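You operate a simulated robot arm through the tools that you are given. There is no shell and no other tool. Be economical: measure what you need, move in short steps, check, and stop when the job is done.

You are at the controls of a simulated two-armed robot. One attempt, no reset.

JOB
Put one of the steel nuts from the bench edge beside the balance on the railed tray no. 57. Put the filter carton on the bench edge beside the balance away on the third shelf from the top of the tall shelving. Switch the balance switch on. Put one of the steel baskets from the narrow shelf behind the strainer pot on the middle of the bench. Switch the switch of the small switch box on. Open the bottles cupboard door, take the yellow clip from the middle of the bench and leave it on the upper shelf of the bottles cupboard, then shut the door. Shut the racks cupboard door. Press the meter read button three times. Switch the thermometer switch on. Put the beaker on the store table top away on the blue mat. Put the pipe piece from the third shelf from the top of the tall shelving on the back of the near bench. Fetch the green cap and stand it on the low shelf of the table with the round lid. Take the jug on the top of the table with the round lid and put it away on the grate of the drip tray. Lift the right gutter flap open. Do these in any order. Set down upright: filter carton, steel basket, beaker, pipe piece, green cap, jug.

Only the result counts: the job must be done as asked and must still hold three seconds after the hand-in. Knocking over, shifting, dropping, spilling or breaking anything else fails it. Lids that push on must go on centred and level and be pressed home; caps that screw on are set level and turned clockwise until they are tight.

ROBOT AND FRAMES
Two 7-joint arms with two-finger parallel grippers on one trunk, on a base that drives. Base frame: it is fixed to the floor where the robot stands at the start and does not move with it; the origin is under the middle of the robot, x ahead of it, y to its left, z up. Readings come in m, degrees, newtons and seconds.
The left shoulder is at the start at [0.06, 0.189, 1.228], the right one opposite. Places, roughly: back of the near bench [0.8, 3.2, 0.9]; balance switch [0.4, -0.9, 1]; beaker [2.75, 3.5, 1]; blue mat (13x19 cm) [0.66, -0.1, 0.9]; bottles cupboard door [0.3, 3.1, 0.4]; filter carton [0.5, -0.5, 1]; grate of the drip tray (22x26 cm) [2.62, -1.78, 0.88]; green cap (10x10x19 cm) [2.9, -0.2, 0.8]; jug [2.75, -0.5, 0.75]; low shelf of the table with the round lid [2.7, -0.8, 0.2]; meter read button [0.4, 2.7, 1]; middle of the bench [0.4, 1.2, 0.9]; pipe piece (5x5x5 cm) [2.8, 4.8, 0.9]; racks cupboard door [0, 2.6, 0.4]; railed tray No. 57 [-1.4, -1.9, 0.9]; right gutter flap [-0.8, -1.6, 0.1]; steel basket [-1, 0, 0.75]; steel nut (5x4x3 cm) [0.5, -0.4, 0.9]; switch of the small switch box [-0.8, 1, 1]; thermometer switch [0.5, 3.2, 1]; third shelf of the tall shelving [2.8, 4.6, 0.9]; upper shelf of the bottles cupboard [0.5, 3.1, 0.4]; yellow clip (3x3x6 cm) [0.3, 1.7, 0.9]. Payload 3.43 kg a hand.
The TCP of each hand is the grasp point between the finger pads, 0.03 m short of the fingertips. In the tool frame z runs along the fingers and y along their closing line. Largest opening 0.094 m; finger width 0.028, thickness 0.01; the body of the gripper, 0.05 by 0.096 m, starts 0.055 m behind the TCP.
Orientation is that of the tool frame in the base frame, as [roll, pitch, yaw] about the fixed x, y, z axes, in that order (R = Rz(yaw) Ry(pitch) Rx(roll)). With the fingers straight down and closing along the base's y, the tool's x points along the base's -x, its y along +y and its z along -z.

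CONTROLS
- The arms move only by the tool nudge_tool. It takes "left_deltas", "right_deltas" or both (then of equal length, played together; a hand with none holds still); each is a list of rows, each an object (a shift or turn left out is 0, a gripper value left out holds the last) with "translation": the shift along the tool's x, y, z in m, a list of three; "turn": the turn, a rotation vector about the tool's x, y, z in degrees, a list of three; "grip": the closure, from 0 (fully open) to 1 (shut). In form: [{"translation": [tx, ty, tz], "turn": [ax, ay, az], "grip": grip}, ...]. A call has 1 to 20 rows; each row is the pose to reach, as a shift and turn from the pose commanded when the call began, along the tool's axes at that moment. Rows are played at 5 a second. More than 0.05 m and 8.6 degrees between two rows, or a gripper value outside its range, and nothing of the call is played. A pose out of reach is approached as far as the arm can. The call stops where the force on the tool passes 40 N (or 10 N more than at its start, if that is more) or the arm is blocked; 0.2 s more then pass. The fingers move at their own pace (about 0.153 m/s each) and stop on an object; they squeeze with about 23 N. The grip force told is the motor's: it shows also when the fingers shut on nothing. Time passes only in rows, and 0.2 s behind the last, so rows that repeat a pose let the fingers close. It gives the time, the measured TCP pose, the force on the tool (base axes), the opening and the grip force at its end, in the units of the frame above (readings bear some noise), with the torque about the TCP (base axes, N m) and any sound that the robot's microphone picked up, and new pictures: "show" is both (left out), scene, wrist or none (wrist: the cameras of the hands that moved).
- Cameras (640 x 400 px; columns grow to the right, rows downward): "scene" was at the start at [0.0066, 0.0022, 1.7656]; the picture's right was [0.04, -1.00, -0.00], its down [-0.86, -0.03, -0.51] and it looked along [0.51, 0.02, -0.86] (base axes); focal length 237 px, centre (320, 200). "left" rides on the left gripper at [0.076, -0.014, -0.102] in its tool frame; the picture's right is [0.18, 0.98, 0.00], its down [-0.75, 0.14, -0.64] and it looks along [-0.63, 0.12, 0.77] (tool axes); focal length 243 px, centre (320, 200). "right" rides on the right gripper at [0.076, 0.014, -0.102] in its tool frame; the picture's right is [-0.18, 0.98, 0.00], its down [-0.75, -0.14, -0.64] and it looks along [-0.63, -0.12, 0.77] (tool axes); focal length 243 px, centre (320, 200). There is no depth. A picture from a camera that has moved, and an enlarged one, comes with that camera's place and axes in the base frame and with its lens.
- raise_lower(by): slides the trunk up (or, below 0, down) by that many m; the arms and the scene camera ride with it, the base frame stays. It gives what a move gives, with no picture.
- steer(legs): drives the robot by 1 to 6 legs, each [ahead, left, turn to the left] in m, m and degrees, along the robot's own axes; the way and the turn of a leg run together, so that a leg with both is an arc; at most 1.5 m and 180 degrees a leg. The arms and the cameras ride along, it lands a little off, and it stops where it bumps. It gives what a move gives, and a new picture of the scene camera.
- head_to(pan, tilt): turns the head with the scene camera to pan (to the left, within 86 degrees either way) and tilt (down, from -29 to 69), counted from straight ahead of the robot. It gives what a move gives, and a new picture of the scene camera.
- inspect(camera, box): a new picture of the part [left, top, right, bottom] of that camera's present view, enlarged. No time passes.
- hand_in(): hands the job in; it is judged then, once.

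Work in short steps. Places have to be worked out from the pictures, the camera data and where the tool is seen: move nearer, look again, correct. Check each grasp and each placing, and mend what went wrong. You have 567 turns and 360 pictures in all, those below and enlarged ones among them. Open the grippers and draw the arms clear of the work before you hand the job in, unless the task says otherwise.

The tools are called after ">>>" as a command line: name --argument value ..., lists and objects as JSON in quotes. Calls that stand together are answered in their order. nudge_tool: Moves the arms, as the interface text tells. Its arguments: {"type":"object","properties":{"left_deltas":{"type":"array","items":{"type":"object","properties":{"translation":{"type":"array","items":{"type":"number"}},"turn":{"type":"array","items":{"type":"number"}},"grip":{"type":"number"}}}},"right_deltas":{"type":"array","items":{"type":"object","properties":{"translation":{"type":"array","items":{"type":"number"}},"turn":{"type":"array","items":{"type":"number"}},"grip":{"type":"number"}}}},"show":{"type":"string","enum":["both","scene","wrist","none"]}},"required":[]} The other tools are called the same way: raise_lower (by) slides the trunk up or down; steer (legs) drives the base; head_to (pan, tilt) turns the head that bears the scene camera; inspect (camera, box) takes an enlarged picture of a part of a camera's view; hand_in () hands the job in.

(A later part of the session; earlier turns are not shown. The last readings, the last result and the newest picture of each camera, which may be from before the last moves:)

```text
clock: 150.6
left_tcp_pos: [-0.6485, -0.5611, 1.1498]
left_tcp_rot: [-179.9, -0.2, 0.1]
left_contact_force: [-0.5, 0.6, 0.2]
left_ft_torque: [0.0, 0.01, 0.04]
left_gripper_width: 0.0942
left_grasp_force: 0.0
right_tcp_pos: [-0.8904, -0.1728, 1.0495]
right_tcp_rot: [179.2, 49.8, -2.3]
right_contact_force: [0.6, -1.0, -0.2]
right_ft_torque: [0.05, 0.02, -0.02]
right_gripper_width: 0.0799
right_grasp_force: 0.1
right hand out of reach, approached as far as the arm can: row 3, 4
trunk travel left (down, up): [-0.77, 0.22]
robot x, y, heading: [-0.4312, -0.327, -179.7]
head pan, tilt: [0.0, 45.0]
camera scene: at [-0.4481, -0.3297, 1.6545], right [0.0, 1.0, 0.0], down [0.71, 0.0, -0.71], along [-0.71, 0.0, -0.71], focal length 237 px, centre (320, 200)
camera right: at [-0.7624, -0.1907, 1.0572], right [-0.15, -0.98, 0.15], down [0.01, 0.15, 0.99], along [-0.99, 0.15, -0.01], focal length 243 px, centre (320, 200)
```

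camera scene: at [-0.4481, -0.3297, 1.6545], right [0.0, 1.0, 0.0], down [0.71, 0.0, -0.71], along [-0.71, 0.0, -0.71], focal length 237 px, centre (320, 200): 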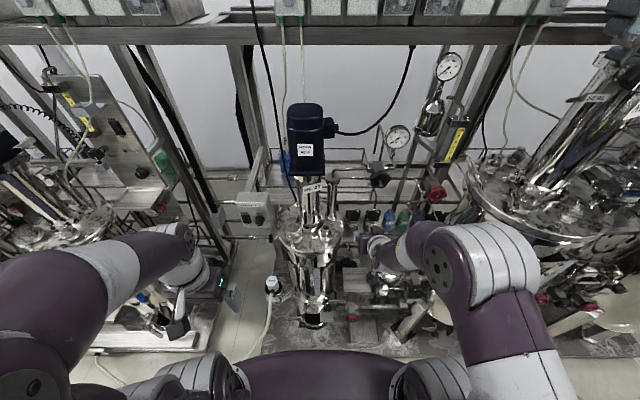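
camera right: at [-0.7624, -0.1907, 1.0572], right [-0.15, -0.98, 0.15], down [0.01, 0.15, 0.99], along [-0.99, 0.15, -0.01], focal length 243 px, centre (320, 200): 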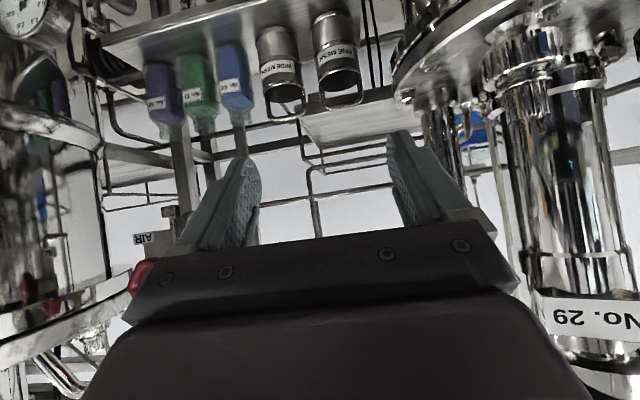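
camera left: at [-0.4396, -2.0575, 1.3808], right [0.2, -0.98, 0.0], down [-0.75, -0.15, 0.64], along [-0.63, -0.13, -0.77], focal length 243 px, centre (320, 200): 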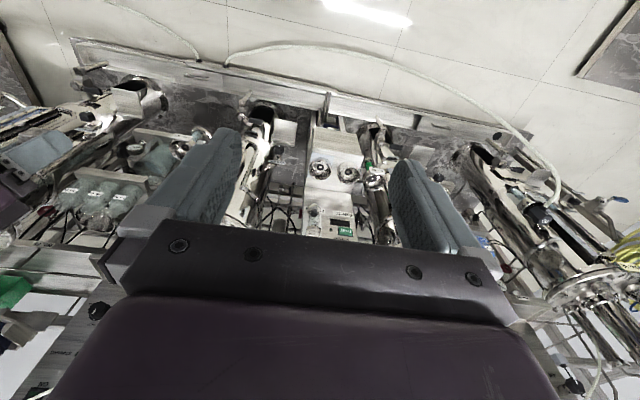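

FINE MESH basket: handle top about (-1.136,-0.191,0.912), cup 0.80–0.87. I go to a pre-grasp above/in front with tilt 40° and opening 0.074.

>>> nudge_tool --right_deltas '[{"translation": [-0.011, 0.005, 0.038], "turn": [-0.4, 2, -0.3], "grip": 0.21}, {"translation": [-0.022, 0.01, 0.076], "turn": [-0.8, 4, -0.6]}, {"translation": [-0.034, 0.015, 0.114], "turn": [-1.2, 6, -0.9]}, {"translation": [-0.045, 0.02, 0.152], "turn": [-1.5, 8, -1.2]}, {"translation": [-0.056, 0.025, 0.19], "turn": [-1.8, 10, -1.5]}]' --show "both"

>>> inspect --camera "right" --box '[220, 0, 460, 170]'

```text
clock: 151.8
left_tcp_pos: [-0.6501, -0.5626, 1.1484]
left_tcp_rot: [-179.9, -0.4, 0.1]
left_contact_force: [-0.1, 0.7, -0.3]
left_ft_torque: [0.03, -0.03, -0.01]
left_gripper_width: 0.0938
left_grasp_force: 0.0
right_tcp_pos: [-1.0759, -0.1941, 0.9689]
right_tcp_rot: [179.0, 39.7, 0.5]
right_contact_force: [0.8, -0.7, 0.5]
right_ft_torque: [0.03, 0.0, 0.06]
right_gripper_width: 0.0745
right_grasp_force: 0.1
trunk travel left (down, up): [-0.77, 0.22]
robot x, y, heading: [-0.4215, -0.331, -179.8]
head pan, tilt: [0.0, 45.0]
camera scene: at [-0.4515, -0.3306, 1.6544], right [0.0, 1.0, 0.0], down [0.71, 0.0, -0.71], along [-0.71, 0.0, -0.71], focal length 237 px, centre (320, 200)
camera right: at [-0.9512, -0.2062, 0.9993], right [-0.12, -0.98, 0.13], down [-0.17, 0.15, 0.97], along [-0.98, 0.1, -0.19], focal length 243 px, centre (320, 200)
```

scene: 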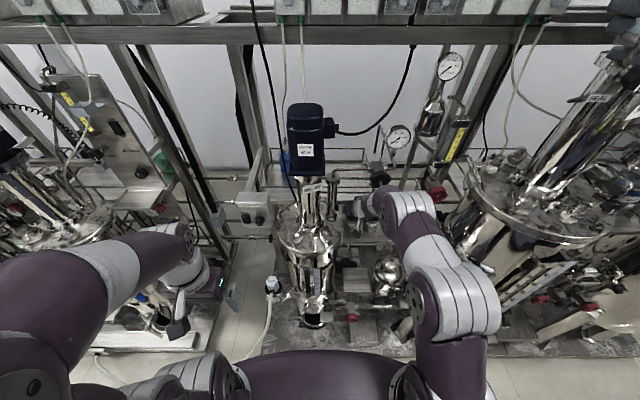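
right: 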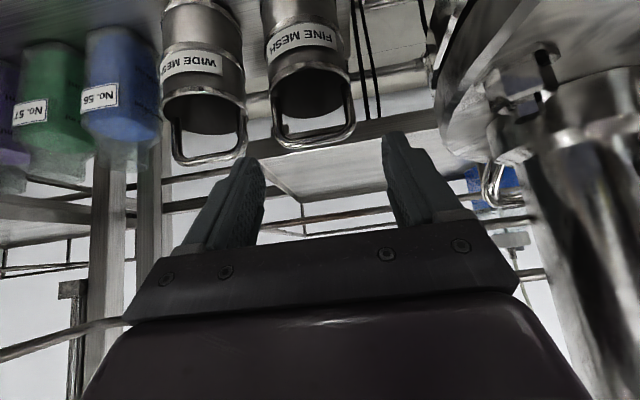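

```text
2.35 times, centred on (340, 85) of right
camera zoom: at [-0.9512, -0.2062, 0.9993], right [-0.12, -0.98, 0.13], down [-0.17, 0.15, 0.97], along [-0.98, 0.1, -0.19], focal length 571 px, centre (273, 471)
```

zoom: 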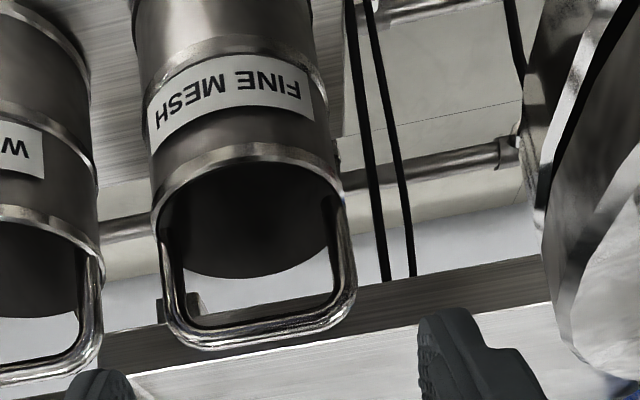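

Aligned. I advance along the fingers so they straddle the bail's legs, then close.

>>> nudge_tool --right_deltas '[{"translation": [0.002, -0.004, 0.03]}, {"translation": [0.004, -0.004, 0.06]}, {"translation": [0.0055, -0.004, 0.092]}]' --show "wrist"

```text
clock: 152.6
left_tcp_pos: [-0.6482, -0.5626, 1.1487]
left_tcp_rot: [180.0, -0.3, 0.2]
left_contact_force: [-0.3, 0.5, -0.2]
left_ft_torque: [-0.01, -0.03, 0.0]
left_gripper_width: 0.0943
left_grasp_force: 0.0
right_tcp_pos: [-1.128, -0.1936, 0.8945]
right_tcp_rot: [179.0, 39.8, 0.4]
right_contact_force: [-0.2, 0.1, -0.1]
right_ft_torque: [0.0, 0.0, 0.0]
right_gripper_width: 0.0742
right_grasp_force: 0.0
trunk travel left (down, up): [-0.77, 0.22]
robot x, y, heading: [-0.4264, -0.331, -179.7]
head pan, tilt: [0.0, 45.0]
camera right: at [-1.0031, -0.2059, 0.9249], right [-0.12, -0.98, 0.13], down [-0.17, 0.15, 0.97], along [-0.98, 0.1, -0.19], focal length 243 px, centre (320, 200)
```

right: 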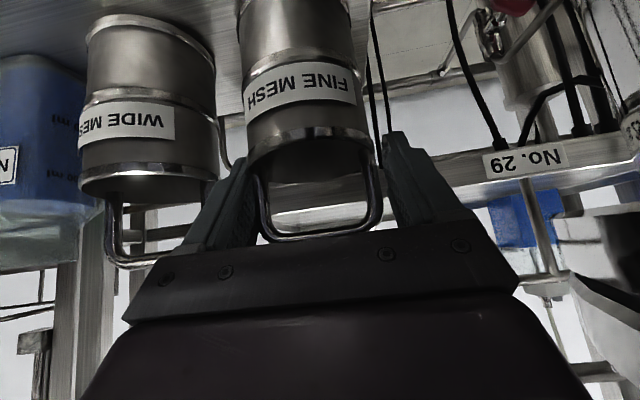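

The bail sits between the fingers. Close and lift.

>>> nudge_tool --right_deltas '[{"grip": 0.6}, {"grip": 1}, {"grip": 1}, {"grip": 1}]' --show "none"

>>> nudge_tool --right_deltas '[{"translation": [-0.0128, 0, -0.0154]}, {"translation": [-0.0256, 0, -0.0308]}, {"translation": [-0.0384, 0, -0.0462]}]' --show "wrist"

```text
clock: 153.6
left_tcp_pos: [-0.6484, -0.5628, 1.1488]
left_tcp_rot: [-180.0, -0.4, 0.3]
left_contact_force: [0.2, 1.0, -0.6]
left_ft_torque: [0.0, -0.04, 0.0]
left_gripper_width: 0.0942
left_grasp_force: 0.0
right_tcp_pos: [-1.1271, -0.1947, 0.895]
right_tcp_rot: [179.1, 39.8, 0.6]
right_contact_force: [0.4, 0.2, 0.6]
right_ft_torque: [-0.01, -0.02, 0.01]
right_gripper_width: 0.0668
right_grasp_force: 23.5
trunk travel left (down, up): [-0.77, 0.22]
robot x, y, heading: [-0.4273, -0.3304, -179.6]
head pan, tilt: [0.0, 45.0]
```

```text
clock: 154.4
left_tcp_pos: [-0.6487, -0.5633, 1.1475]
left_tcp_rot: [180.0, -0.4, 0.3]
left_contact_force: [0.0, 0.4, 0.0]
left_ft_torque: [0.02, -0.02, 0.02]
left_gripper_width: 0.094
left_grasp_force: 0.0
right_tcp_pos: [-1.1258, -0.1939, 0.9536]
right_tcp_rot: [179.3, 39.5, 0.7]
right_contact_force: [0.4, -0.5, -0.9]
right_ft_torque: [-0.02, 0.01, 0.02]
right_gripper_width: 0.0667
right_grasp_force: 22.9
trunk travel left (down, up): [-0.77, 0.22]
robot x, y, heading: [-0.427, -0.3305, -179.7]
head pan, tilt: [0.0, 45.0]
camera right: at [-1.0018, -0.206, 0.9834], right [-0.12, -0.98, 0.13], down [-0.18, 0.15, 0.97], along [-0.98, 0.1, -0.19], focal length 243 px, centre (320, 200)
```

right: 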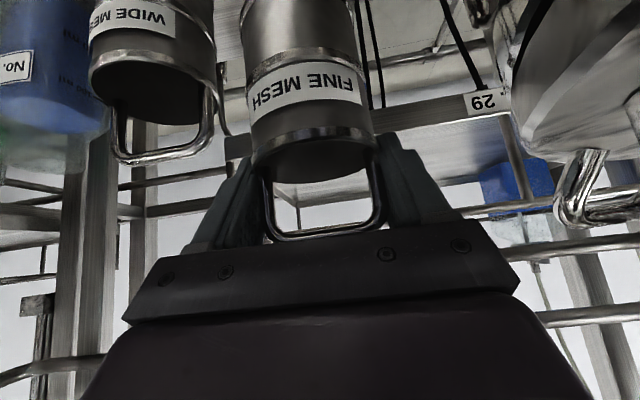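

The basket is lifted upright. I raise it more and back the base away.

>>> nudge_tool --right_deltas '[{"translation": [-0.026, 0, -0.031]}, {"translation": [-0.051, 0, -0.062]}, {"translation": [-0.064, 0, -0.077]}]' --show "none"

>>> steer --legs '[[-0.2, 0, 0], [0, -0.9, 0]]'

>>> head_to --pan -30 --tilt 35

```text
clock: 155.4
left_tcp_pos: [-0.6487, -0.5736, 1.1473]
left_tcp_rot: [-179.4, -0.3, 0.9]
left_contact_force: [0.3, 0.5, 0.4]
left_ft_torque: [-0.04, -0.02, 0.0]
left_gripper_width: 0.0941
left_grasp_force: 0.1
right_tcp_pos: [-1.1306, -0.22, 1.0573]
right_tcp_rot: [179.7, 39.8, 2.8]
right_contact_force: [-0.2, -0.6, -1.8]
right_ft_torque: [-0.02, -0.01, 0.01]
right_gripper_width: 0.0635
right_grasp_force: 22.9
trunk travel left (down, up): [-0.77, 0.22]
robot x, y, heading: [-0.4263, -0.332, -179.0]
head pan, tilt: [0.0, 45.0]
stopped in row 3 (right hand): the arm was blocked; the commanded pose is now the measured one
```

```text
clock: 156.4
left_tcp_pos: [-0.6147, -0.5732, 1.1451]
left_tcp_rot: [-179.6, -1.0, 1.6]
left_contact_force: [-0.6, 0.2, 0.4]
left_ft_torque: [0.0, 0.0, 0.01]
left_gripper_width: 0.0943
left_grasp_force: 0.1
right_tcp_pos: [-1.103, -0.2224, 1.0495]
right_tcp_rot: [178.6, 39.3, 1.7]
right_contact_force: [-56.0, 161.7, -23.8]
right_ft_torque: [-13.91, -3.88, 6.57]
right_gripper_width: 0.0635
right_grasp_force: 23.1
trunk travel left (down, up): [-0.77, 0.22]
robot x, y, heading: [-0.3841, -0.3294, -178.1]
head pan, tilt: [0.0, 45.0]
stopped in leg 1: the force on the tool passed its limit (the readings are from after the stop); the commanded pose is now the measured one
camera scene: at [-0.4274, -0.34, 1.654], right [-0.03, 1.0, 0.01], down [0.71, 0.03, -0.7], along [-0.7, -0.02, -0.72], focal length 237 px, centre (320, 200)
```

scene: 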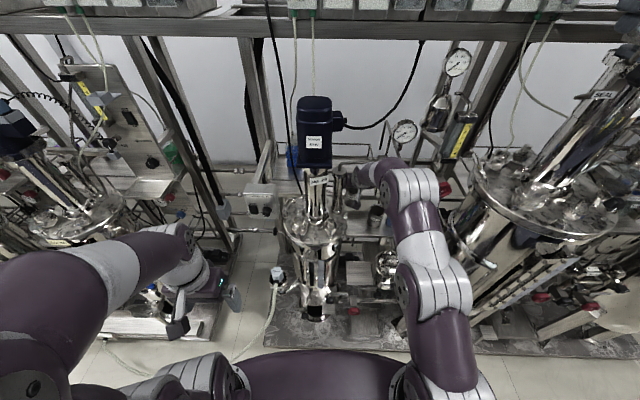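

```text
clock: 157.3
left_tcp_pos: [-0.6158, -0.5725, 1.1436]
left_tcp_rot: [-179.6, -1.1, 1.6]
left_contact_force: [-0.5, 0.3, 0.0]
left_ft_torque: [0.02, 0.0, 0.02]
left_gripper_width: 0.094
left_grasp_force: 0.1
right_tcp_pos: [-1.1027, -0.2227, 1.0491]
right_tcp_rot: [178.9, 39.2, 2.1]
right_contact_force: [-53.6, 143.1, -32.2]
right_ft_torque: [-11.76, -3.14, 5.62]
right_gripper_width: 0.0636
right_grasp_force: 22.7
trunk travel left (down, up): [-0.77, 0.22]
robot x, y, heading: [-0.3875, -0.3312, -178.3]
head pan, tilt: [-30.0, 35.0]
camera scene: at [-0.4249, -0.297, 1.6691], right [0.47, 0.88, 0.01], down [0.52, -0.27, -0.81], along [-0.71, 0.39, -0.58], focal length 237 px, centre (320, 200)
```

scene: 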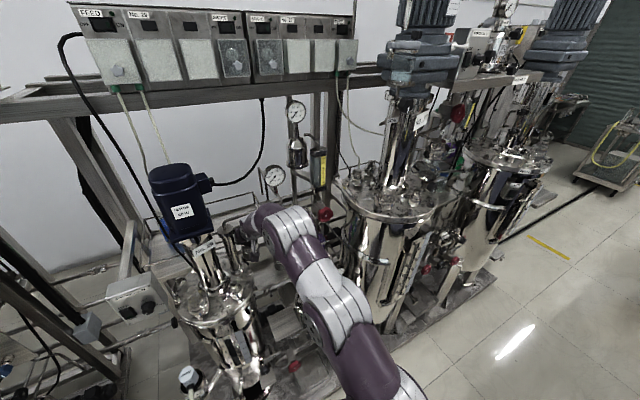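

The hand is wedged against reactor 29's column. I stop and move it gently in +y.

>>> nudge_tool --right_deltas '[{"translation": [0, -0.015, 0]}, {"translation": [0, -0.03, 0]}, {"translation": [0, -0.04, 0]}]' --show "wrist"

>>> inspect --camera "scene" --box '[130, 160, 350, 320]'

```text
clock: 157.6
left_tcp_pos: [-0.6162, -0.5727, 1.1448]
left_tcp_rot: [-179.6, -1.0, 1.7]
left_contact_force: [0.8, 0.2, -0.2]
left_ft_torque: [0.0, 0.01, -0.01]
left_gripper_width: 0.0941
left_grasp_force: 0.1
right_tcp_pos: [-1.1028, -0.2219, 1.0476]
right_tcp_rot: [178.7, 39.3, 2.0]
right_contact_force: [-54.8, 188.0, -27.6]
right_ft_torque: [-16.15, -3.49, 8.0]
right_gripper_width: 0.0636
right_grasp_force: 23.1
trunk travel left (down, up): [-0.77, 0.22]
robot x, y, heading: [-0.39, -0.3272, -178.4]
head pan, tilt: [-30.0, 35.0]
stopped in row 1 (right hand): the force on the tool passed its limit (the readings are from after the stop); the commanded pose is now the measured one
camera right: at [-0.9787, -0.231, 1.0792], right [-0.09, -0.99, 0.13], down [-0.19, 0.15, 0.97], along [-0.98, 0.07, -0.2], focal length 243 px, centre (320, 200)
```

right: 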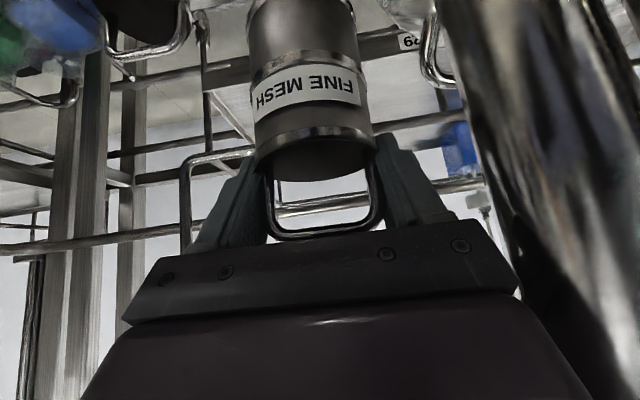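

```text
2.50 times, centred on (240, 240) of scene
camera zoom: at [-0.4241, -0.2961, 1.6694], right [0.47, 0.88, 0.01], down [0.51, -0.27, -0.82], along [-0.71, 0.39, -0.58], focal length 593 px, centre (520, 100)
```

zoom: 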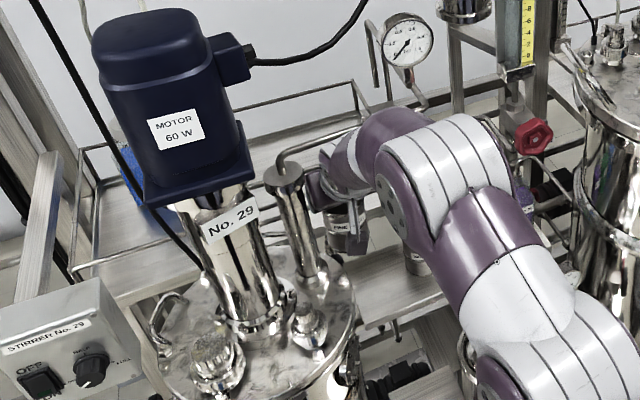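

The lid's pipe arches over the hand and its cylinder wedges it. I reverse: push forward-down along the tool axis, as I came.

>>> nudge_tool --right_deltas '[{"translation": [0, 0, 0.014]}, {"translation": [0, -0.003, 0.03]}, {"translation": [0, -0.008, 0.045]}, {"translation": [0, -0.015, 0.055]}]' --show "wrist"

```text
clock: 157.9
left_tcp_pos: [-0.6114, -0.5731, 1.1449]
left_tcp_rot: [-179.6, -0.7, 1.7]
left_contact_force: [-0.1, 0.1, 0.0]
left_ft_torque: [0.02, 0.03, 0.01]
left_gripper_width: 0.094
left_grasp_force: 0.0
right_tcp_pos: [-1.1041, -0.2236, 1.0476]
right_tcp_rot: [179.0, 39.4, 2.4]
right_contact_force: [-35.5, 171.6, -22.6]
right_ft_torque: [-14.95, -2.12, 8.1]
right_gripper_width: 0.0637
right_grasp_force: 23.5
trunk travel left (down, up): [-0.77, 0.22]
robot x, y, heading: [-0.3872, -0.3253, -178.1]
head pan, tilt: [-30.0, 35.0]
stopped in row 1 (right hand): the force on the tool passed its limit (the readings are from after the stop); the commanded pose is now the measured one
camera right: at [-0.9792, -0.2306, 1.0789], right [-0.09, -0.99, 0.13], down [-0.18, 0.14, 0.97], along [-0.98, 0.06, -0.19], focal length 243 px, centre (320, 200)
```

right: 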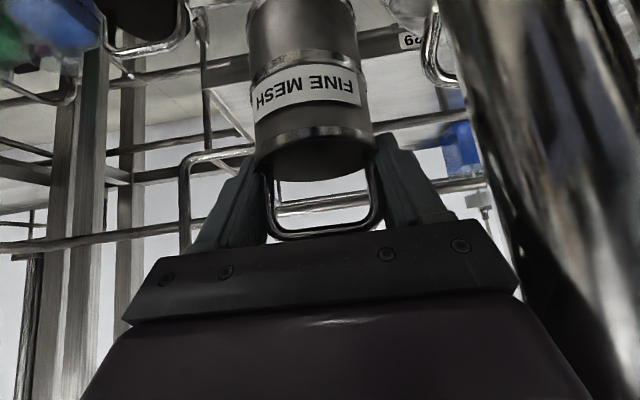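

I try lowering the whole trunk a little to unwedge.

>>> raise_lower --by -0.04

```text
clock: 158.2
left_tcp_pos: [-0.6119, -0.5729, 1.1428]
left_tcp_rot: [-179.5, -0.7, 1.7]
left_contact_force: [0.4, -1.2, -0.3]
left_ft_torque: [0.02, 0.05, 0.02]
left_gripper_width: 0.094
left_grasp_force: 0.1
right_tcp_pos: [-1.1042, -0.2224, 1.049]
right_tcp_rot: [179.0, 39.7, 2.4]
right_contact_force: [-34.8, 158.4, -20.5]
right_ft_torque: [-13.72, -2.16, 7.38]
right_gripper_width: 0.0634
right_grasp_force: 22.7
trunk travel left (down, up): [-0.767, 0.223]
robot x, y, heading: [-0.3884, -0.3275, -178.3]
head pan, tilt: [-30.0, 35.0]
stopped: the force on the tool passed its limit (the readings are from after the stop); the commanded pose is now the measured one
```

The elbow seems pinned against the big reactor on the right while the hand rests on the cylinder. I reverse the lift in very small steps straight down.

>>> nudge_tool --right_deltas '[{"translation": [0.0013, 0, 0.0015]}, {"translation": [0.0026, 0, 0.0031]}, {"translation": [0.0039, 0, 0.0046]}, {"translation": [0.0051, 0, 0.0062]}, {"translation": [0.0064, 0, 0.0077]}, {"translation": [0.0077, 0, 0.0092]}, {"translation": [0.009, 0, 0.0108]}, {"translation": [0.0102, 0, 0.0123]}, {"translation": [0.0115, 0, 0.0139]}, {"translation": [0.0128, 0, 0.0154]}]' --show "none"

```text
clock: 158.7
left_tcp_pos: [-0.6095, -0.5724, 1.1427]
left_tcp_rot: [-179.7, -0.7, 1.8]
left_contact_force: [-0.7, 0.9, -0.4]
left_ft_torque: [0.02, -0.06, 0.02]
left_gripper_width: 0.094
left_grasp_force: 0.0
right_tcp_pos: [-1.1048, -0.2233, 1.0485]
right_tcp_rot: [179.1, 39.9, 2.4]
right_contact_force: [-29.7, 141.9, -20.4]
right_ft_torque: [-12.23, -1.56, 6.74]
right_gripper_width: 0.0634
right_grasp_force: 23.5
trunk travel left (down, up): [-0.767, 0.223]
robot x, y, heading: [-0.3859, -0.3283, -178.1]
head pan, tilt: [-30.0, 35.0]
stopped in row 2 (right hand): the force on the tool passed its limit (the readings are from after the stop); the commanded pose is now the measured one
```

Force is easing with each reset. I undo the base's small backing motion.

>>> steer --legs '[[0.03, 0, 0]]'

```text
clock: 159.6
left_tcp_pos: [-0.6319, -0.5706, 1.1451]
left_tcp_rot: [-179.8, -0.2, 1.7]
left_contact_force: [-1.1, 0.5, 0.6]
left_ft_torque: [-0.01, -0.11, 0.03]
left_gripper_width: 0.0939
left_grasp_force: 0.1
right_tcp_pos: [-1.1337, -0.2236, 1.0679]
right_tcp_rot: [178.7, 42.0, 2.5]
right_contact_force: [-11.5, 18.5, -0.1]
right_ft_torque: [-0.86, -0.53, 0.93]
right_gripper_width: 0.0635
right_grasp_force: 23.3
trunk travel left (down, up): [-0.767, 0.223]
robot x, y, heading: [-0.4169, -0.326, -177.9]
head pan, tilt: [-30.0, 35.0]
camera scene: at [-0.4351, -0.2907, 1.6673], right [0.47, 0.88, 0.0], down [0.5, -0.27, -0.82], along [-0.72, 0.39, -0.57], focal length 237 px, centre (320, 200)
```

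scene: 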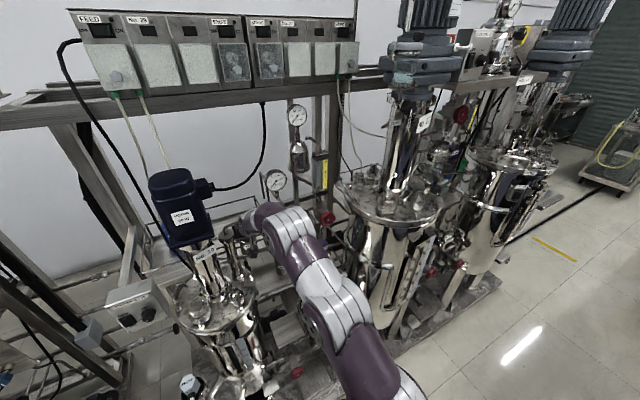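

Much better (18 N). Now move the hand +y and down gently.

>>> nudge_tool --right_deltas '[{"translation": [0.0034, -0.005, 0.0037]}, {"translation": [0.0067, -0.01, 0.0074]}, {"translation": [0.0134, -0.02, 0.015]}, {"translation": [0.02, -0.027, 0.0223]}, {"translation": [0.033, -0.03, 0.037]}, {"translation": [0.047, -0.03, 0.052]}]' --show "both"

```text
clock: 161.2
left_tcp_pos: [-0.6303, -0.5734, 1.1436]
left_tcp_rot: [-179.7, -0.5, 2.2]
left_contact_force: [0.2, 0.5, 0.5]
left_ft_torque: [-0.07, -0.01, -0.02]
left_gripper_width: 0.0938
left_grasp_force: 0.0
right_tcp_pos: [-1.1255, -0.2144, 0.9726]
right_tcp_rot: [179.0, 39.6, 4.5]
right_contact_force: [0.7, 0.4, -0.5]
right_ft_torque: [0.0, 0.01, -0.01]
right_gripper_width: 0.0635
right_grasp_force: 23.3
trunk travel left (down, up): [-0.767, 0.223]
robot x, y, heading: [-0.4162, -0.3295, -177.4]
head pan, tilt: [-30.0, 35.0]
stopped in row 6 (right hand): the arm was blocked; the commanded pose is now the measured one
camera scene: at [-0.4377, -0.2931, 1.6657], right [0.46, 0.89, 0.0], down [0.51, -0.26, -0.82], along [-0.72, 0.38, -0.57], focal length 237 px, centre (320, 200)
camera right: at [-1.001, -0.2189, 1.0027], right [-0.06, -0.99, 0.13], down [-0.18, 0.14, 0.97], along [-0.98, 0.03, -0.19], focal length 243 px, centre (320, 200)
```

scene: 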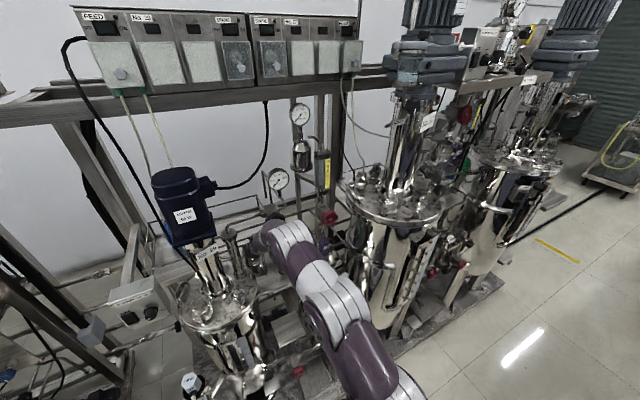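
right: 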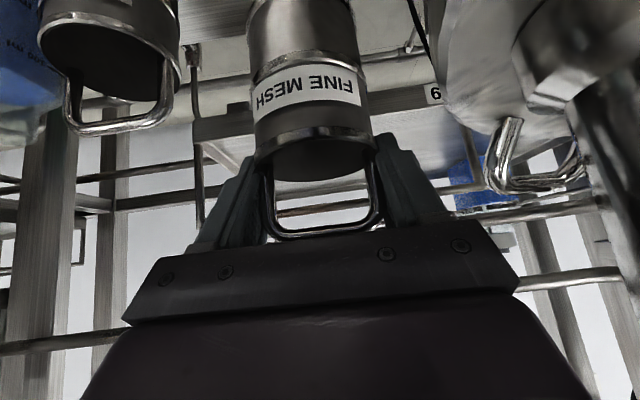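

Hand is free of load now. I retract it a little along its entry path.

>>> nudge_tool --right_deltas '[{"translation": [0.005, -0.003, -0.012]}, {"translation": [0.01, -0.006, -0.025]}, {"translation": [0.015, -0.01, -0.04]}, {"translation": [0.02, -0.015, -0.06]}]' --show "none"

>>> head_to --pan -20 --tilt 55

```text
clock: 162.2
left_tcp_pos: [-0.6287, -0.5686, 1.1453]
left_tcp_rot: [-179.9, -0.1, 1.9]
left_contact_force: [-0.3, 0.5, -0.2]
left_ft_torque: [-0.04, 0.04, 0.04]
left_gripper_width: 0.094
left_grasp_force: 0.0
right_tcp_pos: [-1.0707, -0.1818, 1.0113]
right_tcp_rot: [178.7, 40.3, 3.3]
right_contact_force: [0.3, -0.5, -1.6]
right_ft_torque: [-0.01, 0.02, 0.0]
right_gripper_width: 0.0635
right_grasp_force: 23.1
trunk travel left (down, up): [-0.767, 0.223]
robot x, y, heading: [-0.4166, -0.3283, -178.1]
head pan, tilt: [-30.0, 35.0]
```

```text
clock: 163.0
left_tcp_pos: [-0.6271, -0.5687, 1.1453]
left_tcp_rot: [-180.0, -0.2, 2.1]
left_contact_force: [0.7, -0.4, 0.5]
left_ft_torque: [-0.01, 0.01, 0.0]
left_gripper_width: 0.0941
left_grasp_force: 0.1
right_tcp_pos: [-1.0717, -0.182, 1.0138]
right_tcp_rot: [178.6, 40.3, 3.4]
right_contact_force: [0.1, 0.8, -1.0]
right_ft_torque: [0.0, -0.01, 0.0]
right_gripper_width: 0.0636
right_grasp_force: 22.8
trunk travel left (down, up): [-0.767, 0.223]
robot x, y, heading: [-0.4197, -0.3314, -177.9]
head pan, tilt: [-20.0, 55.0]
camera scene: at [-0.4218, -0.3055, 1.638], right [0.31, 0.95, 0.0], down [0.78, -0.25, -0.58], along [-0.55, 0.18, -0.82], focal length 237 px, centre (320, 200)
```

scene: 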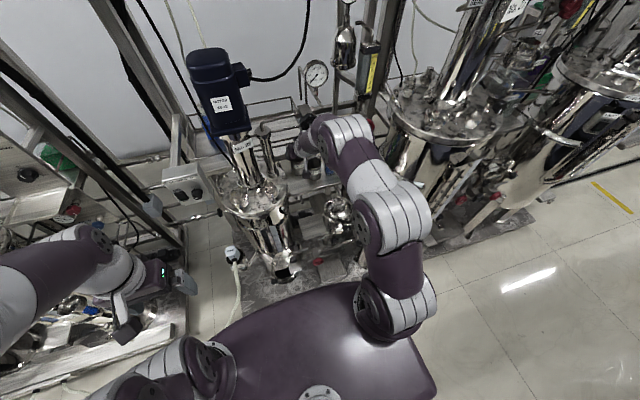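

Free. I back the base with a slight drift to the left to keep the elbow off reactor 27.

>>> steer --legs '[[-0.1, 0.015, 0], [-0.15, 0, 0]]'

```text
clock: 165.1
left_tcp_pos: [-0.3831, -0.5743, 1.1437]
left_tcp_rot: [-180.0, -0.5, 2.2]
left_contact_force: [-0.8, 0.6, 0.2]
left_ft_torque: [0.02, -0.03, -0.06]
left_gripper_width: 0.0942
left_grasp_force: 0.1
right_tcp_pos: [-0.8277, -0.1892, 1.0121]
right_tcp_rot: [178.6, 40.3, 3.3]
right_contact_force: [0.9, 0.4, -0.3]
right_ft_torque: [-0.01, -0.01, -0.01]
right_gripper_width: 0.0635
right_grasp_force: 22.9
trunk travel left (down, up): [-0.767, 0.223]
robot x, y, heading: [-0.1672, -0.3376, -177.8]
head pan, tilt: [-20.0, 55.0]
camera scene: at [-0.1796, -0.3113, 1.6379], right [0.31, 0.95, 0.0], down [0.78, -0.25, -0.57], along [-0.54, 0.18, -0.82], focal length 237 px, centre (320, 200)
```

scene: 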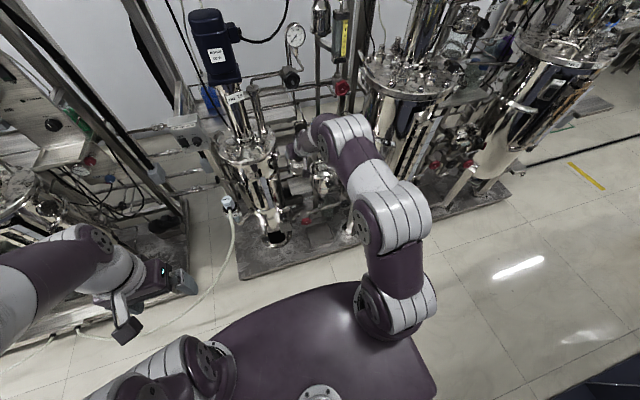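

Clear with the basket. I draw the hand in 0.15 m and raise the trunk before turning.

>>> nudge_tool --right_deltas '[{"translation": [0.03, 0, -0.026]}, {"translation": [0.06, 0, -0.052]}, {"translation": [0.09, 0, -0.078]}, {"translation": [0.115, 0, -0.1]}]' --show "none"

>>> raise_lower --by 0.2

>>> head_to --pan -10 --tilt 40

```text
clock: 166.1
left_tcp_pos: [-0.3808, -0.5755, 1.1441]
left_tcp_rot: [-180.0, -0.3, 2.1]
left_contact_force: [0.1, 0.3, -0.5]
left_ft_torque: [0.01, 0.01, -0.02]
left_gripper_width: 0.0941
left_grasp_force: 0.1
right_tcp_pos: [-0.685, -0.1742, 1.0118]
right_tcp_rot: [179.8, 40.1, 3.3]
right_contact_force: [-0.1, -0.4, -1.9]
right_ft_torque: [0.02, 0.03, 0.0]
right_gripper_width: 0.0635
right_grasp_force: 22.9
right hand out of reach, approached as far as the arm can: row 4
trunk travel left (down, up): [-0.767, 0.223]
robot x, y, heading: [-0.1683, -0.3404, -177.8]
head pan, tilt: [-20.0, 55.0]
```

```text
clock: 168.3
left_tcp_pos: [-0.3806, -0.5742, 1.3458]
left_tcp_rot: [-179.9, -0.4, 2.1]
left_contact_force: [-0.1, 0.6, -0.3]
left_ft_torque: [0.03, -0.01, -0.01]
left_gripper_width: 0.0939
left_grasp_force: 0.1
right_tcp_pos: [-0.6852, -0.1742, 1.2119]
right_tcp_rot: [179.8, 40.0, 3.3]
right_contact_force: [-0.3, 0.8, -0.5]
right_ft_torque: [-0.01, 0.03, 0.0]
right_gripper_width: 0.0636
right_grasp_force: 23.2
trunk travel left (down, up): [-0.967, 0.023]
robot x, y, heading: [-0.1693, -0.3364, -178.0]
head pan, tilt: [-20.0, 55.0]
```

```text
clock: 169.1
left_tcp_pos: [-0.3813, -0.5744, 1.3441]
left_tcp_rot: [180.0, -0.3, 2.0]
left_contact_force: [-0.1, 0.1, 0.0]
left_ft_torque: [-0.01, 0.0, 0.0]
left_gripper_width: 0.0938
left_grasp_force: 0.0
right_tcp_pos: [-0.6838, -0.1732, 1.2123]
right_tcp_rot: [179.8, 40.0, 3.3]
right_contact_force: [0.4, 0.0, -0.7]
right_ft_torque: [0.0, -0.04, 0.01]
right_gripper_width: 0.0637
right_grasp_force: 22.9
trunk travel left (down, up): [-0.967, 0.023]
robot x, y, heading: [-0.168, -0.3341, -178.0]
head pan, tilt: [-10.0, 40.0]
camera scene: at [-0.1929, -0.3219, 1.8585], right [0.14, 0.99, 0.0], down [0.64, -0.09, -0.77], along [-0.76, 0.11, -0.64], focal length 237 px, centre (320, 200)
```

scene: 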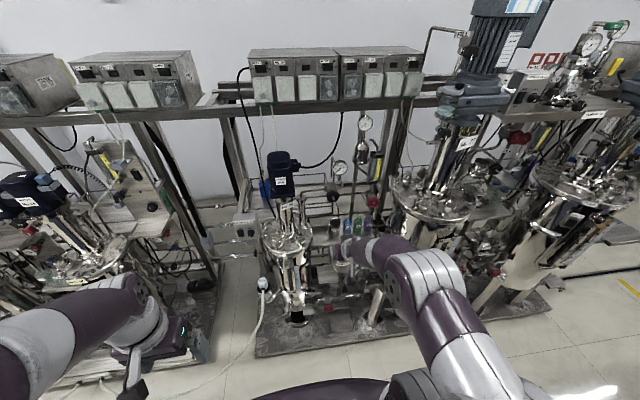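

I check that the other things on the narrow shelf still stand.

>>> inspect --camera "scene" --box '[290, 190, 400, 270]'

>>> steer --legs '[[0, 0, 90], [0, 0, 88]]'

```text
5.00 times, centred on (345, 230) of scene
camera zoom: at [-0.1929, -0.3219, 1.8585], right [0.14, 0.99, 0.0], down [0.64, -0.09, -0.77], along [-0.76, 0.11, -0.64], focal length 1186 px, centre (195, 50)
```

zoom: 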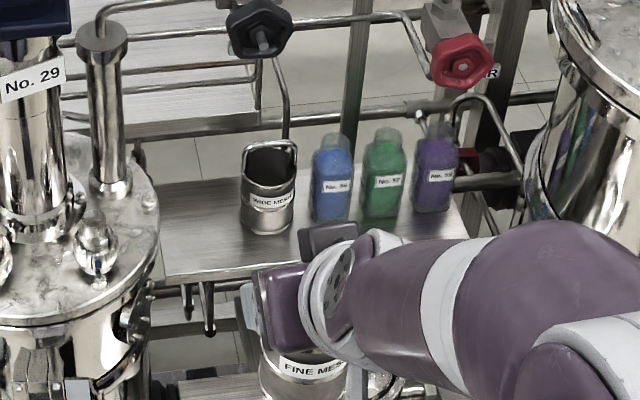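

```text
clock: 177.0
left_tcp_pos: [0.0542, -0.1036, 1.3459]
left_tcp_rot: [-180.0, -0.5, -180.0]
left_contact_force: [0.5, -0.8, 0.1]
left_ft_torque: [0.04, 0.02, 0.03]
left_gripper_width: 0.0941
left_grasp_force: 0.0
right_tcp_pos: [0.3416, -0.5159, 1.2122]
right_tcp_rot: [179.8, 39.9, -178.8]
right_contact_force: [-0.3, -0.6, -0.6]
right_ft_torque: [0.02, -0.02, -0.03]
right_gripper_width: 0.0634
right_grasp_force: 23.0
trunk travel left (down, up): [-0.967, 0.023]
robot x, y, heading: [-0.171, -0.3344, -0.1]
head pan, tilt: [-10.0, 40.0]
camera scene: at [-0.1445, -0.3508, 1.8586], right [-0.17, -0.98, 0.0], down [-0.63, 0.11, -0.77], along [0.75, -0.13, -0.64], focal length 237 px, centre (320, 200)
```

scene: 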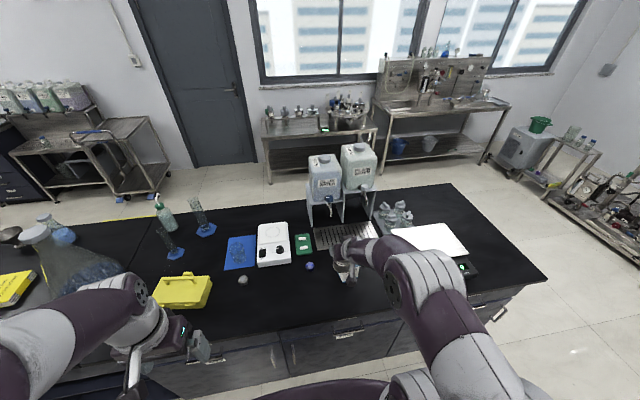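

Others on the shelf stand fine. I move back a bit and strafe left to the bench middle.

>>> steer --legs '[[-0.14, 0, 0], [0, 1.5, 0], [0, 0.15, 0]]'

>>> head_to --pan 0 --tilt 45

```text
clock: 186.4
left_tcp_pos: [-0.0624, 1.5501, 1.3459]
left_tcp_rot: [179.9, -0.4, 178.7]
left_contact_force: [-0.6, -0.7, 0.0]
left_ft_torque: [0.0, 0.06, -0.02]
left_gripper_width: 0.094
left_grasp_force: 0.0
right_tcp_pos: [0.2172, 1.1329, 1.2119]
right_tcp_rot: [179.7, 40.0, 179.9]
right_contact_force: [1.0, -0.4, -0.7]
right_ft_torque: [-0.01, -0.01, 0.01]
right_gripper_width: 0.0635
right_grasp_force: 23.3
trunk travel left (down, up): [-0.967, 0.023]
robot x, y, heading: [-0.2906, 1.3253, -1.1]
head pan, tilt: [-10.0, 40.0]
camera scene: at [-0.2669, 1.3071, 1.8586], right [-0.19, -0.98, 0.0], down [-0.63, 0.13, -0.77], along [0.75, -0.15, -0.64], focal length 237 px, centre (320, 200)
```

scene: 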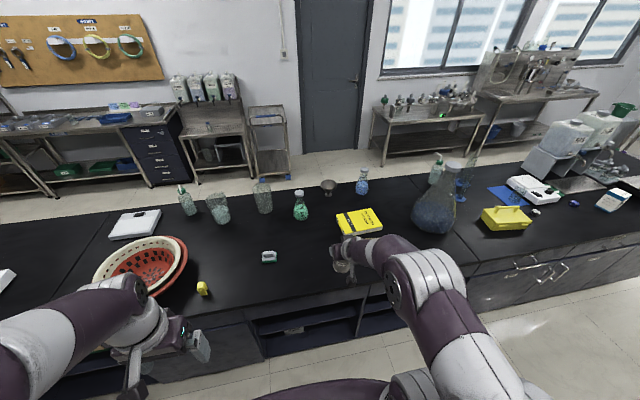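

```text
clock: 187.1
left_tcp_pos: [-0.0619, 1.5526, 1.3451]
left_tcp_rot: [180.0, -0.4, 178.7]
left_contact_force: [-0.2, -0.2, 0.4]
left_ft_torque: [-0.01, -0.01, 0.02]
left_gripper_width: 0.0939
left_grasp_force: 0.0
right_tcp_pos: [0.2172, 1.1362, 1.2114]
right_tcp_rot: [179.8, 40.0, -179.9]
right_contact_force: [0.0, 0.1, -1.4]
right_ft_torque: [0.02, -0.05, -0.03]
right_gripper_width: 0.0633
right_grasp_force: 23.0
trunk travel left (down, up): [-0.967, 0.023]
robot x, y, heading: [-0.2919, 1.3284, -1.2]
head pan, tilt: [0.0, 45.0]
camera scene: at [-0.2689, 1.326, 1.8514], right [-0.02, -1.0, 0.0], down [-0.71, 0.02, -0.71], along [0.71, -0.02, -0.71], focal length 237 px, centre (320, 200)
```

scene: 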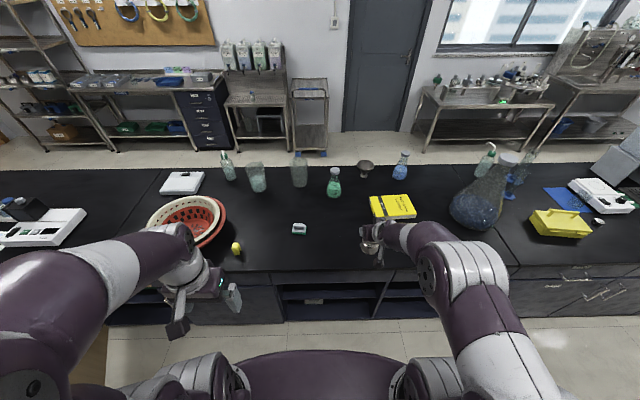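

The free spot is around (0.45,1.2). I drive ahead so the basket is above it.

>>> steer --legs '[[0.24, 0.07, 1.2]]'

>>> nudge_tool --right_deltas '[{"translation": [0, 0, 0]}]' --show "wrist"

```text
clock: 188.9
left_tcp_pos: [0.175, 1.6235, 1.3459]
left_tcp_rot: [-180.0, -0.3, 179.8]
left_contact_force: [0.0, 0.5, 0.0]
left_ft_torque: [-0.02, 0.01, -0.04]
left_gripper_width: 0.0941
left_grasp_force: 0.1
right_tcp_pos: [0.462, 1.2122, 1.2119]
right_tcp_rot: [179.8, 40.1, -179.0]
right_contact_force: [1.0, -0.2, -1.3]
right_ft_torque: [-0.05, -0.03, 0.0]
right_gripper_width: 0.0634
right_grasp_force: 22.8
trunk travel left (down, up): [-0.967, 0.023]
robot x, y, heading: [-0.0459, 1.3941, -0.0]
head pan, tilt: [0.0, 45.0]
camera scene: at [-0.0285, 1.3936, 1.8514], right [0.0, -1.0, 0.0], down [-0.71, 0.0, -0.71], along [0.71, 0.0, -0.71], focal length 237 px, centre (320, 200)
```

scene: 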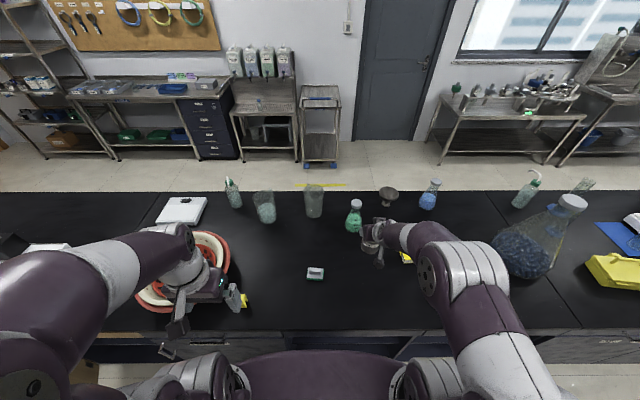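

```text
clock: 189.3
left_tcp_pos: [0.1755, 1.6248, 1.346]
left_tcp_rot: [-179.9, -0.4, 179.9]
left_contact_force: [-0.1, -0.3, 0.3]
left_ft_torque: [-0.01, 0.0, 0.04]
left_gripper_width: 0.0942
left_grasp_force: 0.0
right_tcp_pos: [0.4626, 1.2139, 1.2121]
right_tcp_rot: [179.7, 40.0, -178.9]
right_contact_force: [0.0, 0.4, -1.3]
right_ft_torque: [-0.01, 0.03, 0.03]
right_gripper_width: 0.0636
right_grasp_force: 22.9
trunk travel left (down, up): [-0.967, 0.023]
robot x, y, heading: [-0.0483, 1.3937, -0.3]
head pan, tilt: [0.0, 45.0]
camera right: at [0.3385, 1.2241, 1.2415], right [0.12, 0.99, 0.12], down [0.17, -0.14, 0.98], along [0.98, -0.1, -0.18], focal length 243 px, centre (320, 200)
```

right: 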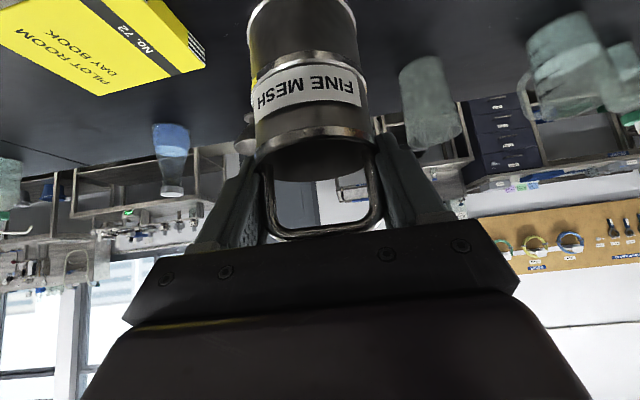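

I lower the trunk 0.19, then feel for the bench with small steps.

>>> raise_lower --by -0.19

>>> nudge_tool --right_deltas '[{"translation": [0.0032, 0, 0.0038]}, {"translation": [0.0064, 0, 0.0077]}, {"translation": [0.0096, 0, 0.0115]}, {"translation": [0.0128, 0, 0.0153]}, {"translation": [0.016, 0, 0.019]}, {"translation": [0.019, 0, 0.023]}, {"translation": [0.022, 0, 0.0268]}, {"translation": [0.0256, 0, 0.0306]}]' --show "both"

```text
clock: 191.4
left_tcp_pos: [0.1775, 1.625, 1.1545]
left_tcp_rot: [-179.9, -0.4, 179.7]
left_contact_force: [-0.3, 0.7, 0.7]
left_ft_torque: [-0.04, -0.03, 0.04]
left_gripper_width: 0.0942
left_grasp_force: 0.0
right_tcp_pos: [0.4623, 1.2137, 1.0223]
right_tcp_rot: [179.8, 40.0, -178.9]
right_contact_force: [0.4, 0.1, -0.4]
right_ft_torque: [0.0, -0.03, -0.02]
right_gripper_width: 0.0634
right_grasp_force: 22.7
trunk travel left (down, up): [-0.777, 0.213]
robot x, y, heading: [-0.0504, 1.3938, -0.3]
head pan, tilt: [0.0, 45.0]
```

```text
clock: 193.1
left_tcp_pos: [0.1756, 1.6257, 1.155]
left_tcp_rot: [-179.9, -0.3, 179.7]
left_contact_force: [0.3, 0.6, 0.3]
left_ft_torque: [0.01, 0.02, 0.01]
left_gripper_width: 0.094
left_grasp_force: 0.0
right_tcp_pos: [0.4698, 1.2135, 0.9948]
right_tcp_rot: [179.8, 41.5, -179.1]
right_contact_force: [-3.3, -0.3, 13.2]
right_ft_torque: [-0.15, 0.51, 0.0]
right_gripper_width: 0.0642
right_grasp_force: 22.5
right hand out of reach, approached as far as the arm can: row 3, 4
trunk travel left (down, up): [-0.777, 0.213]
robot x, y, heading: [-0.0461, 1.3938, -0.2]
head pan, tilt: [0.0, 45.0]
stopped in row 8 (right hand): the force on the tool passed its limit (the readings are from after the stop); the commanded pose is now the measured one
camera scene: at [-0.0274, 1.3951, 1.6612], right [0.0, -1.0, 0.0], down [-0.71, 0.0, -0.71], along [0.71, 0.0, -0.71], focal length 237 px, centre (320, 200)
camera right: at [0.3448, 1.2244, 1.0215], right [0.12, 0.99, 0.12], down [0.14, -0.14, 0.98], along [0.98, -0.1, -0.16], focal length 243 px, centre (320, 200)
```

scene: 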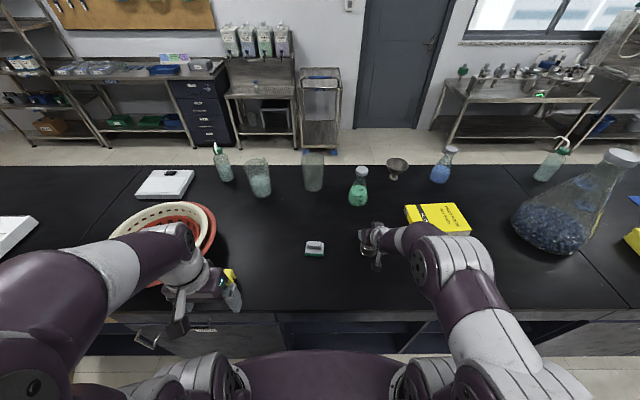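
right: 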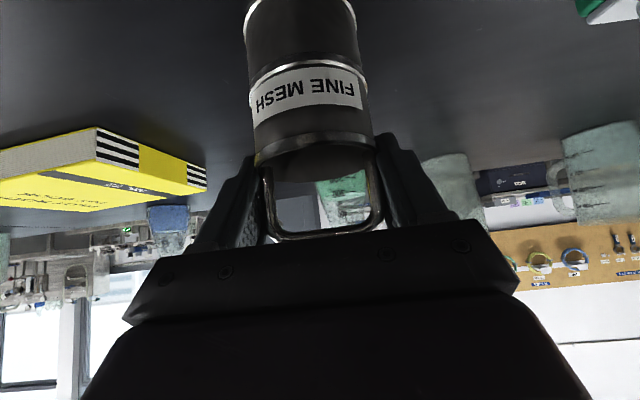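

Contact at the expected height. I open the fingers and draw back along the tool axis.

>>> nudge_tool --right_deltas '[{"translation": [0, 0, 0], "grip": 0.25}, {"translation": [0, 0, 0], "grip": 0.15}, {"translation": [0, 0, 0], "grip": 0.15}]' --show "none"

>>> nudge_tool --right_deltas '[{"translation": [0, 0, -0.03]}, {"translation": [0, 0, -0.06]}, {"translation": [0, 0, -0.1]}, {"translation": [0, 0, -0.14]}]' --show "both"

```text
clock: 193.9
left_tcp_pos: [0.177, 1.6253, 1.1543]
left_tcp_rot: [180.0, -0.5, 179.9]
left_contact_force: [0.5, -0.1, 0.5]
left_ft_torque: [0.0, 0.02, -0.01]
left_gripper_width: 0.0942
left_grasp_force: 0.1
right_tcp_pos: [0.4693, 1.2127, 0.9926]
right_tcp_rot: [179.8, 41.2, -179.0]
right_contact_force: [0.6, 0.5, 0.0]
right_ft_torque: [0.0, 0.01, -0.04]
right_gripper_width: 0.0796
right_grasp_force: 0.1
trunk travel left (down, up): [-0.777, 0.213]
robot x, y, heading: [-0.0463, 1.3946, -0.1]
head pan, tilt: [0.0, 45.0]
```

```text
clock: 194.9
left_tcp_pos: [0.1753, 1.6262, 1.1557]
left_tcp_rot: [-180.0, -0.3, 179.8]
left_contact_force: [0.0, 0.1, -0.5]
left_ft_torque: [-0.02, -0.01, 0.0]
left_gripper_width: 0.094
left_grasp_force: 0.0
right_tcp_pos: [0.3758, 1.2123, 1.0988]
right_tcp_rot: [179.8, 41.2, -179.0]
right_contact_force: [0.3, 0.7, 0.5]
right_ft_torque: [0.01, 0.0, 0.02]
right_gripper_width: 0.0801
right_grasp_force: 0.1
trunk travel left (down, up): [-0.777, 0.213]
robot x, y, heading: [-0.0463, 1.3944, -0.3]
head pan, tilt: [0.0, 45.0]
camera scene: at [-0.028, 1.3948, 1.6613], right [0.0, -1.0, 0.0], down [-0.71, 0.0, -0.71], along [0.71, 0.0, -0.71], focal length 237 px, centre (320, 200)
camera right: at [0.2495, 1.2234, 1.1246], right [0.12, 0.99, 0.12], down [0.15, -0.14, 0.98], along [0.98, -0.1, -0.16], focal length 243 px, centre (320, 200)
```

scene: 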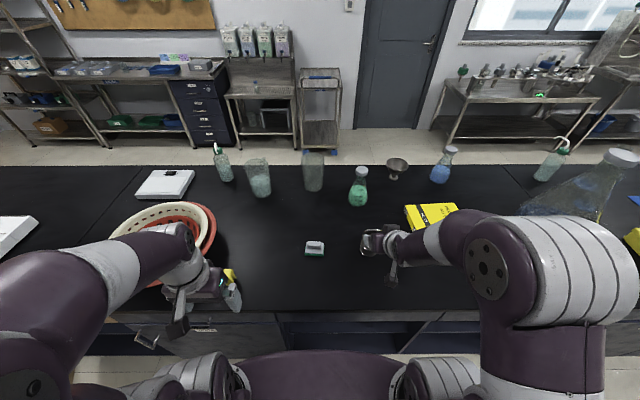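
right: 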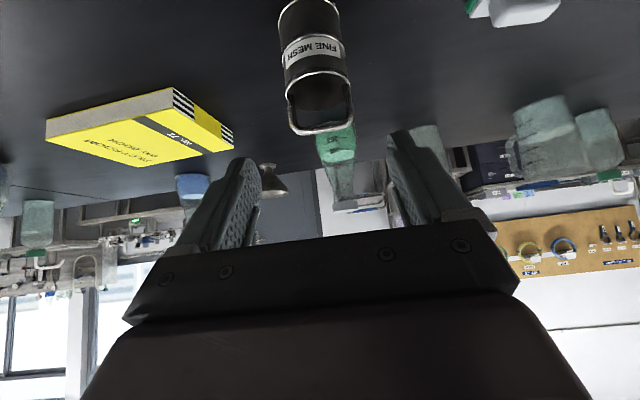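

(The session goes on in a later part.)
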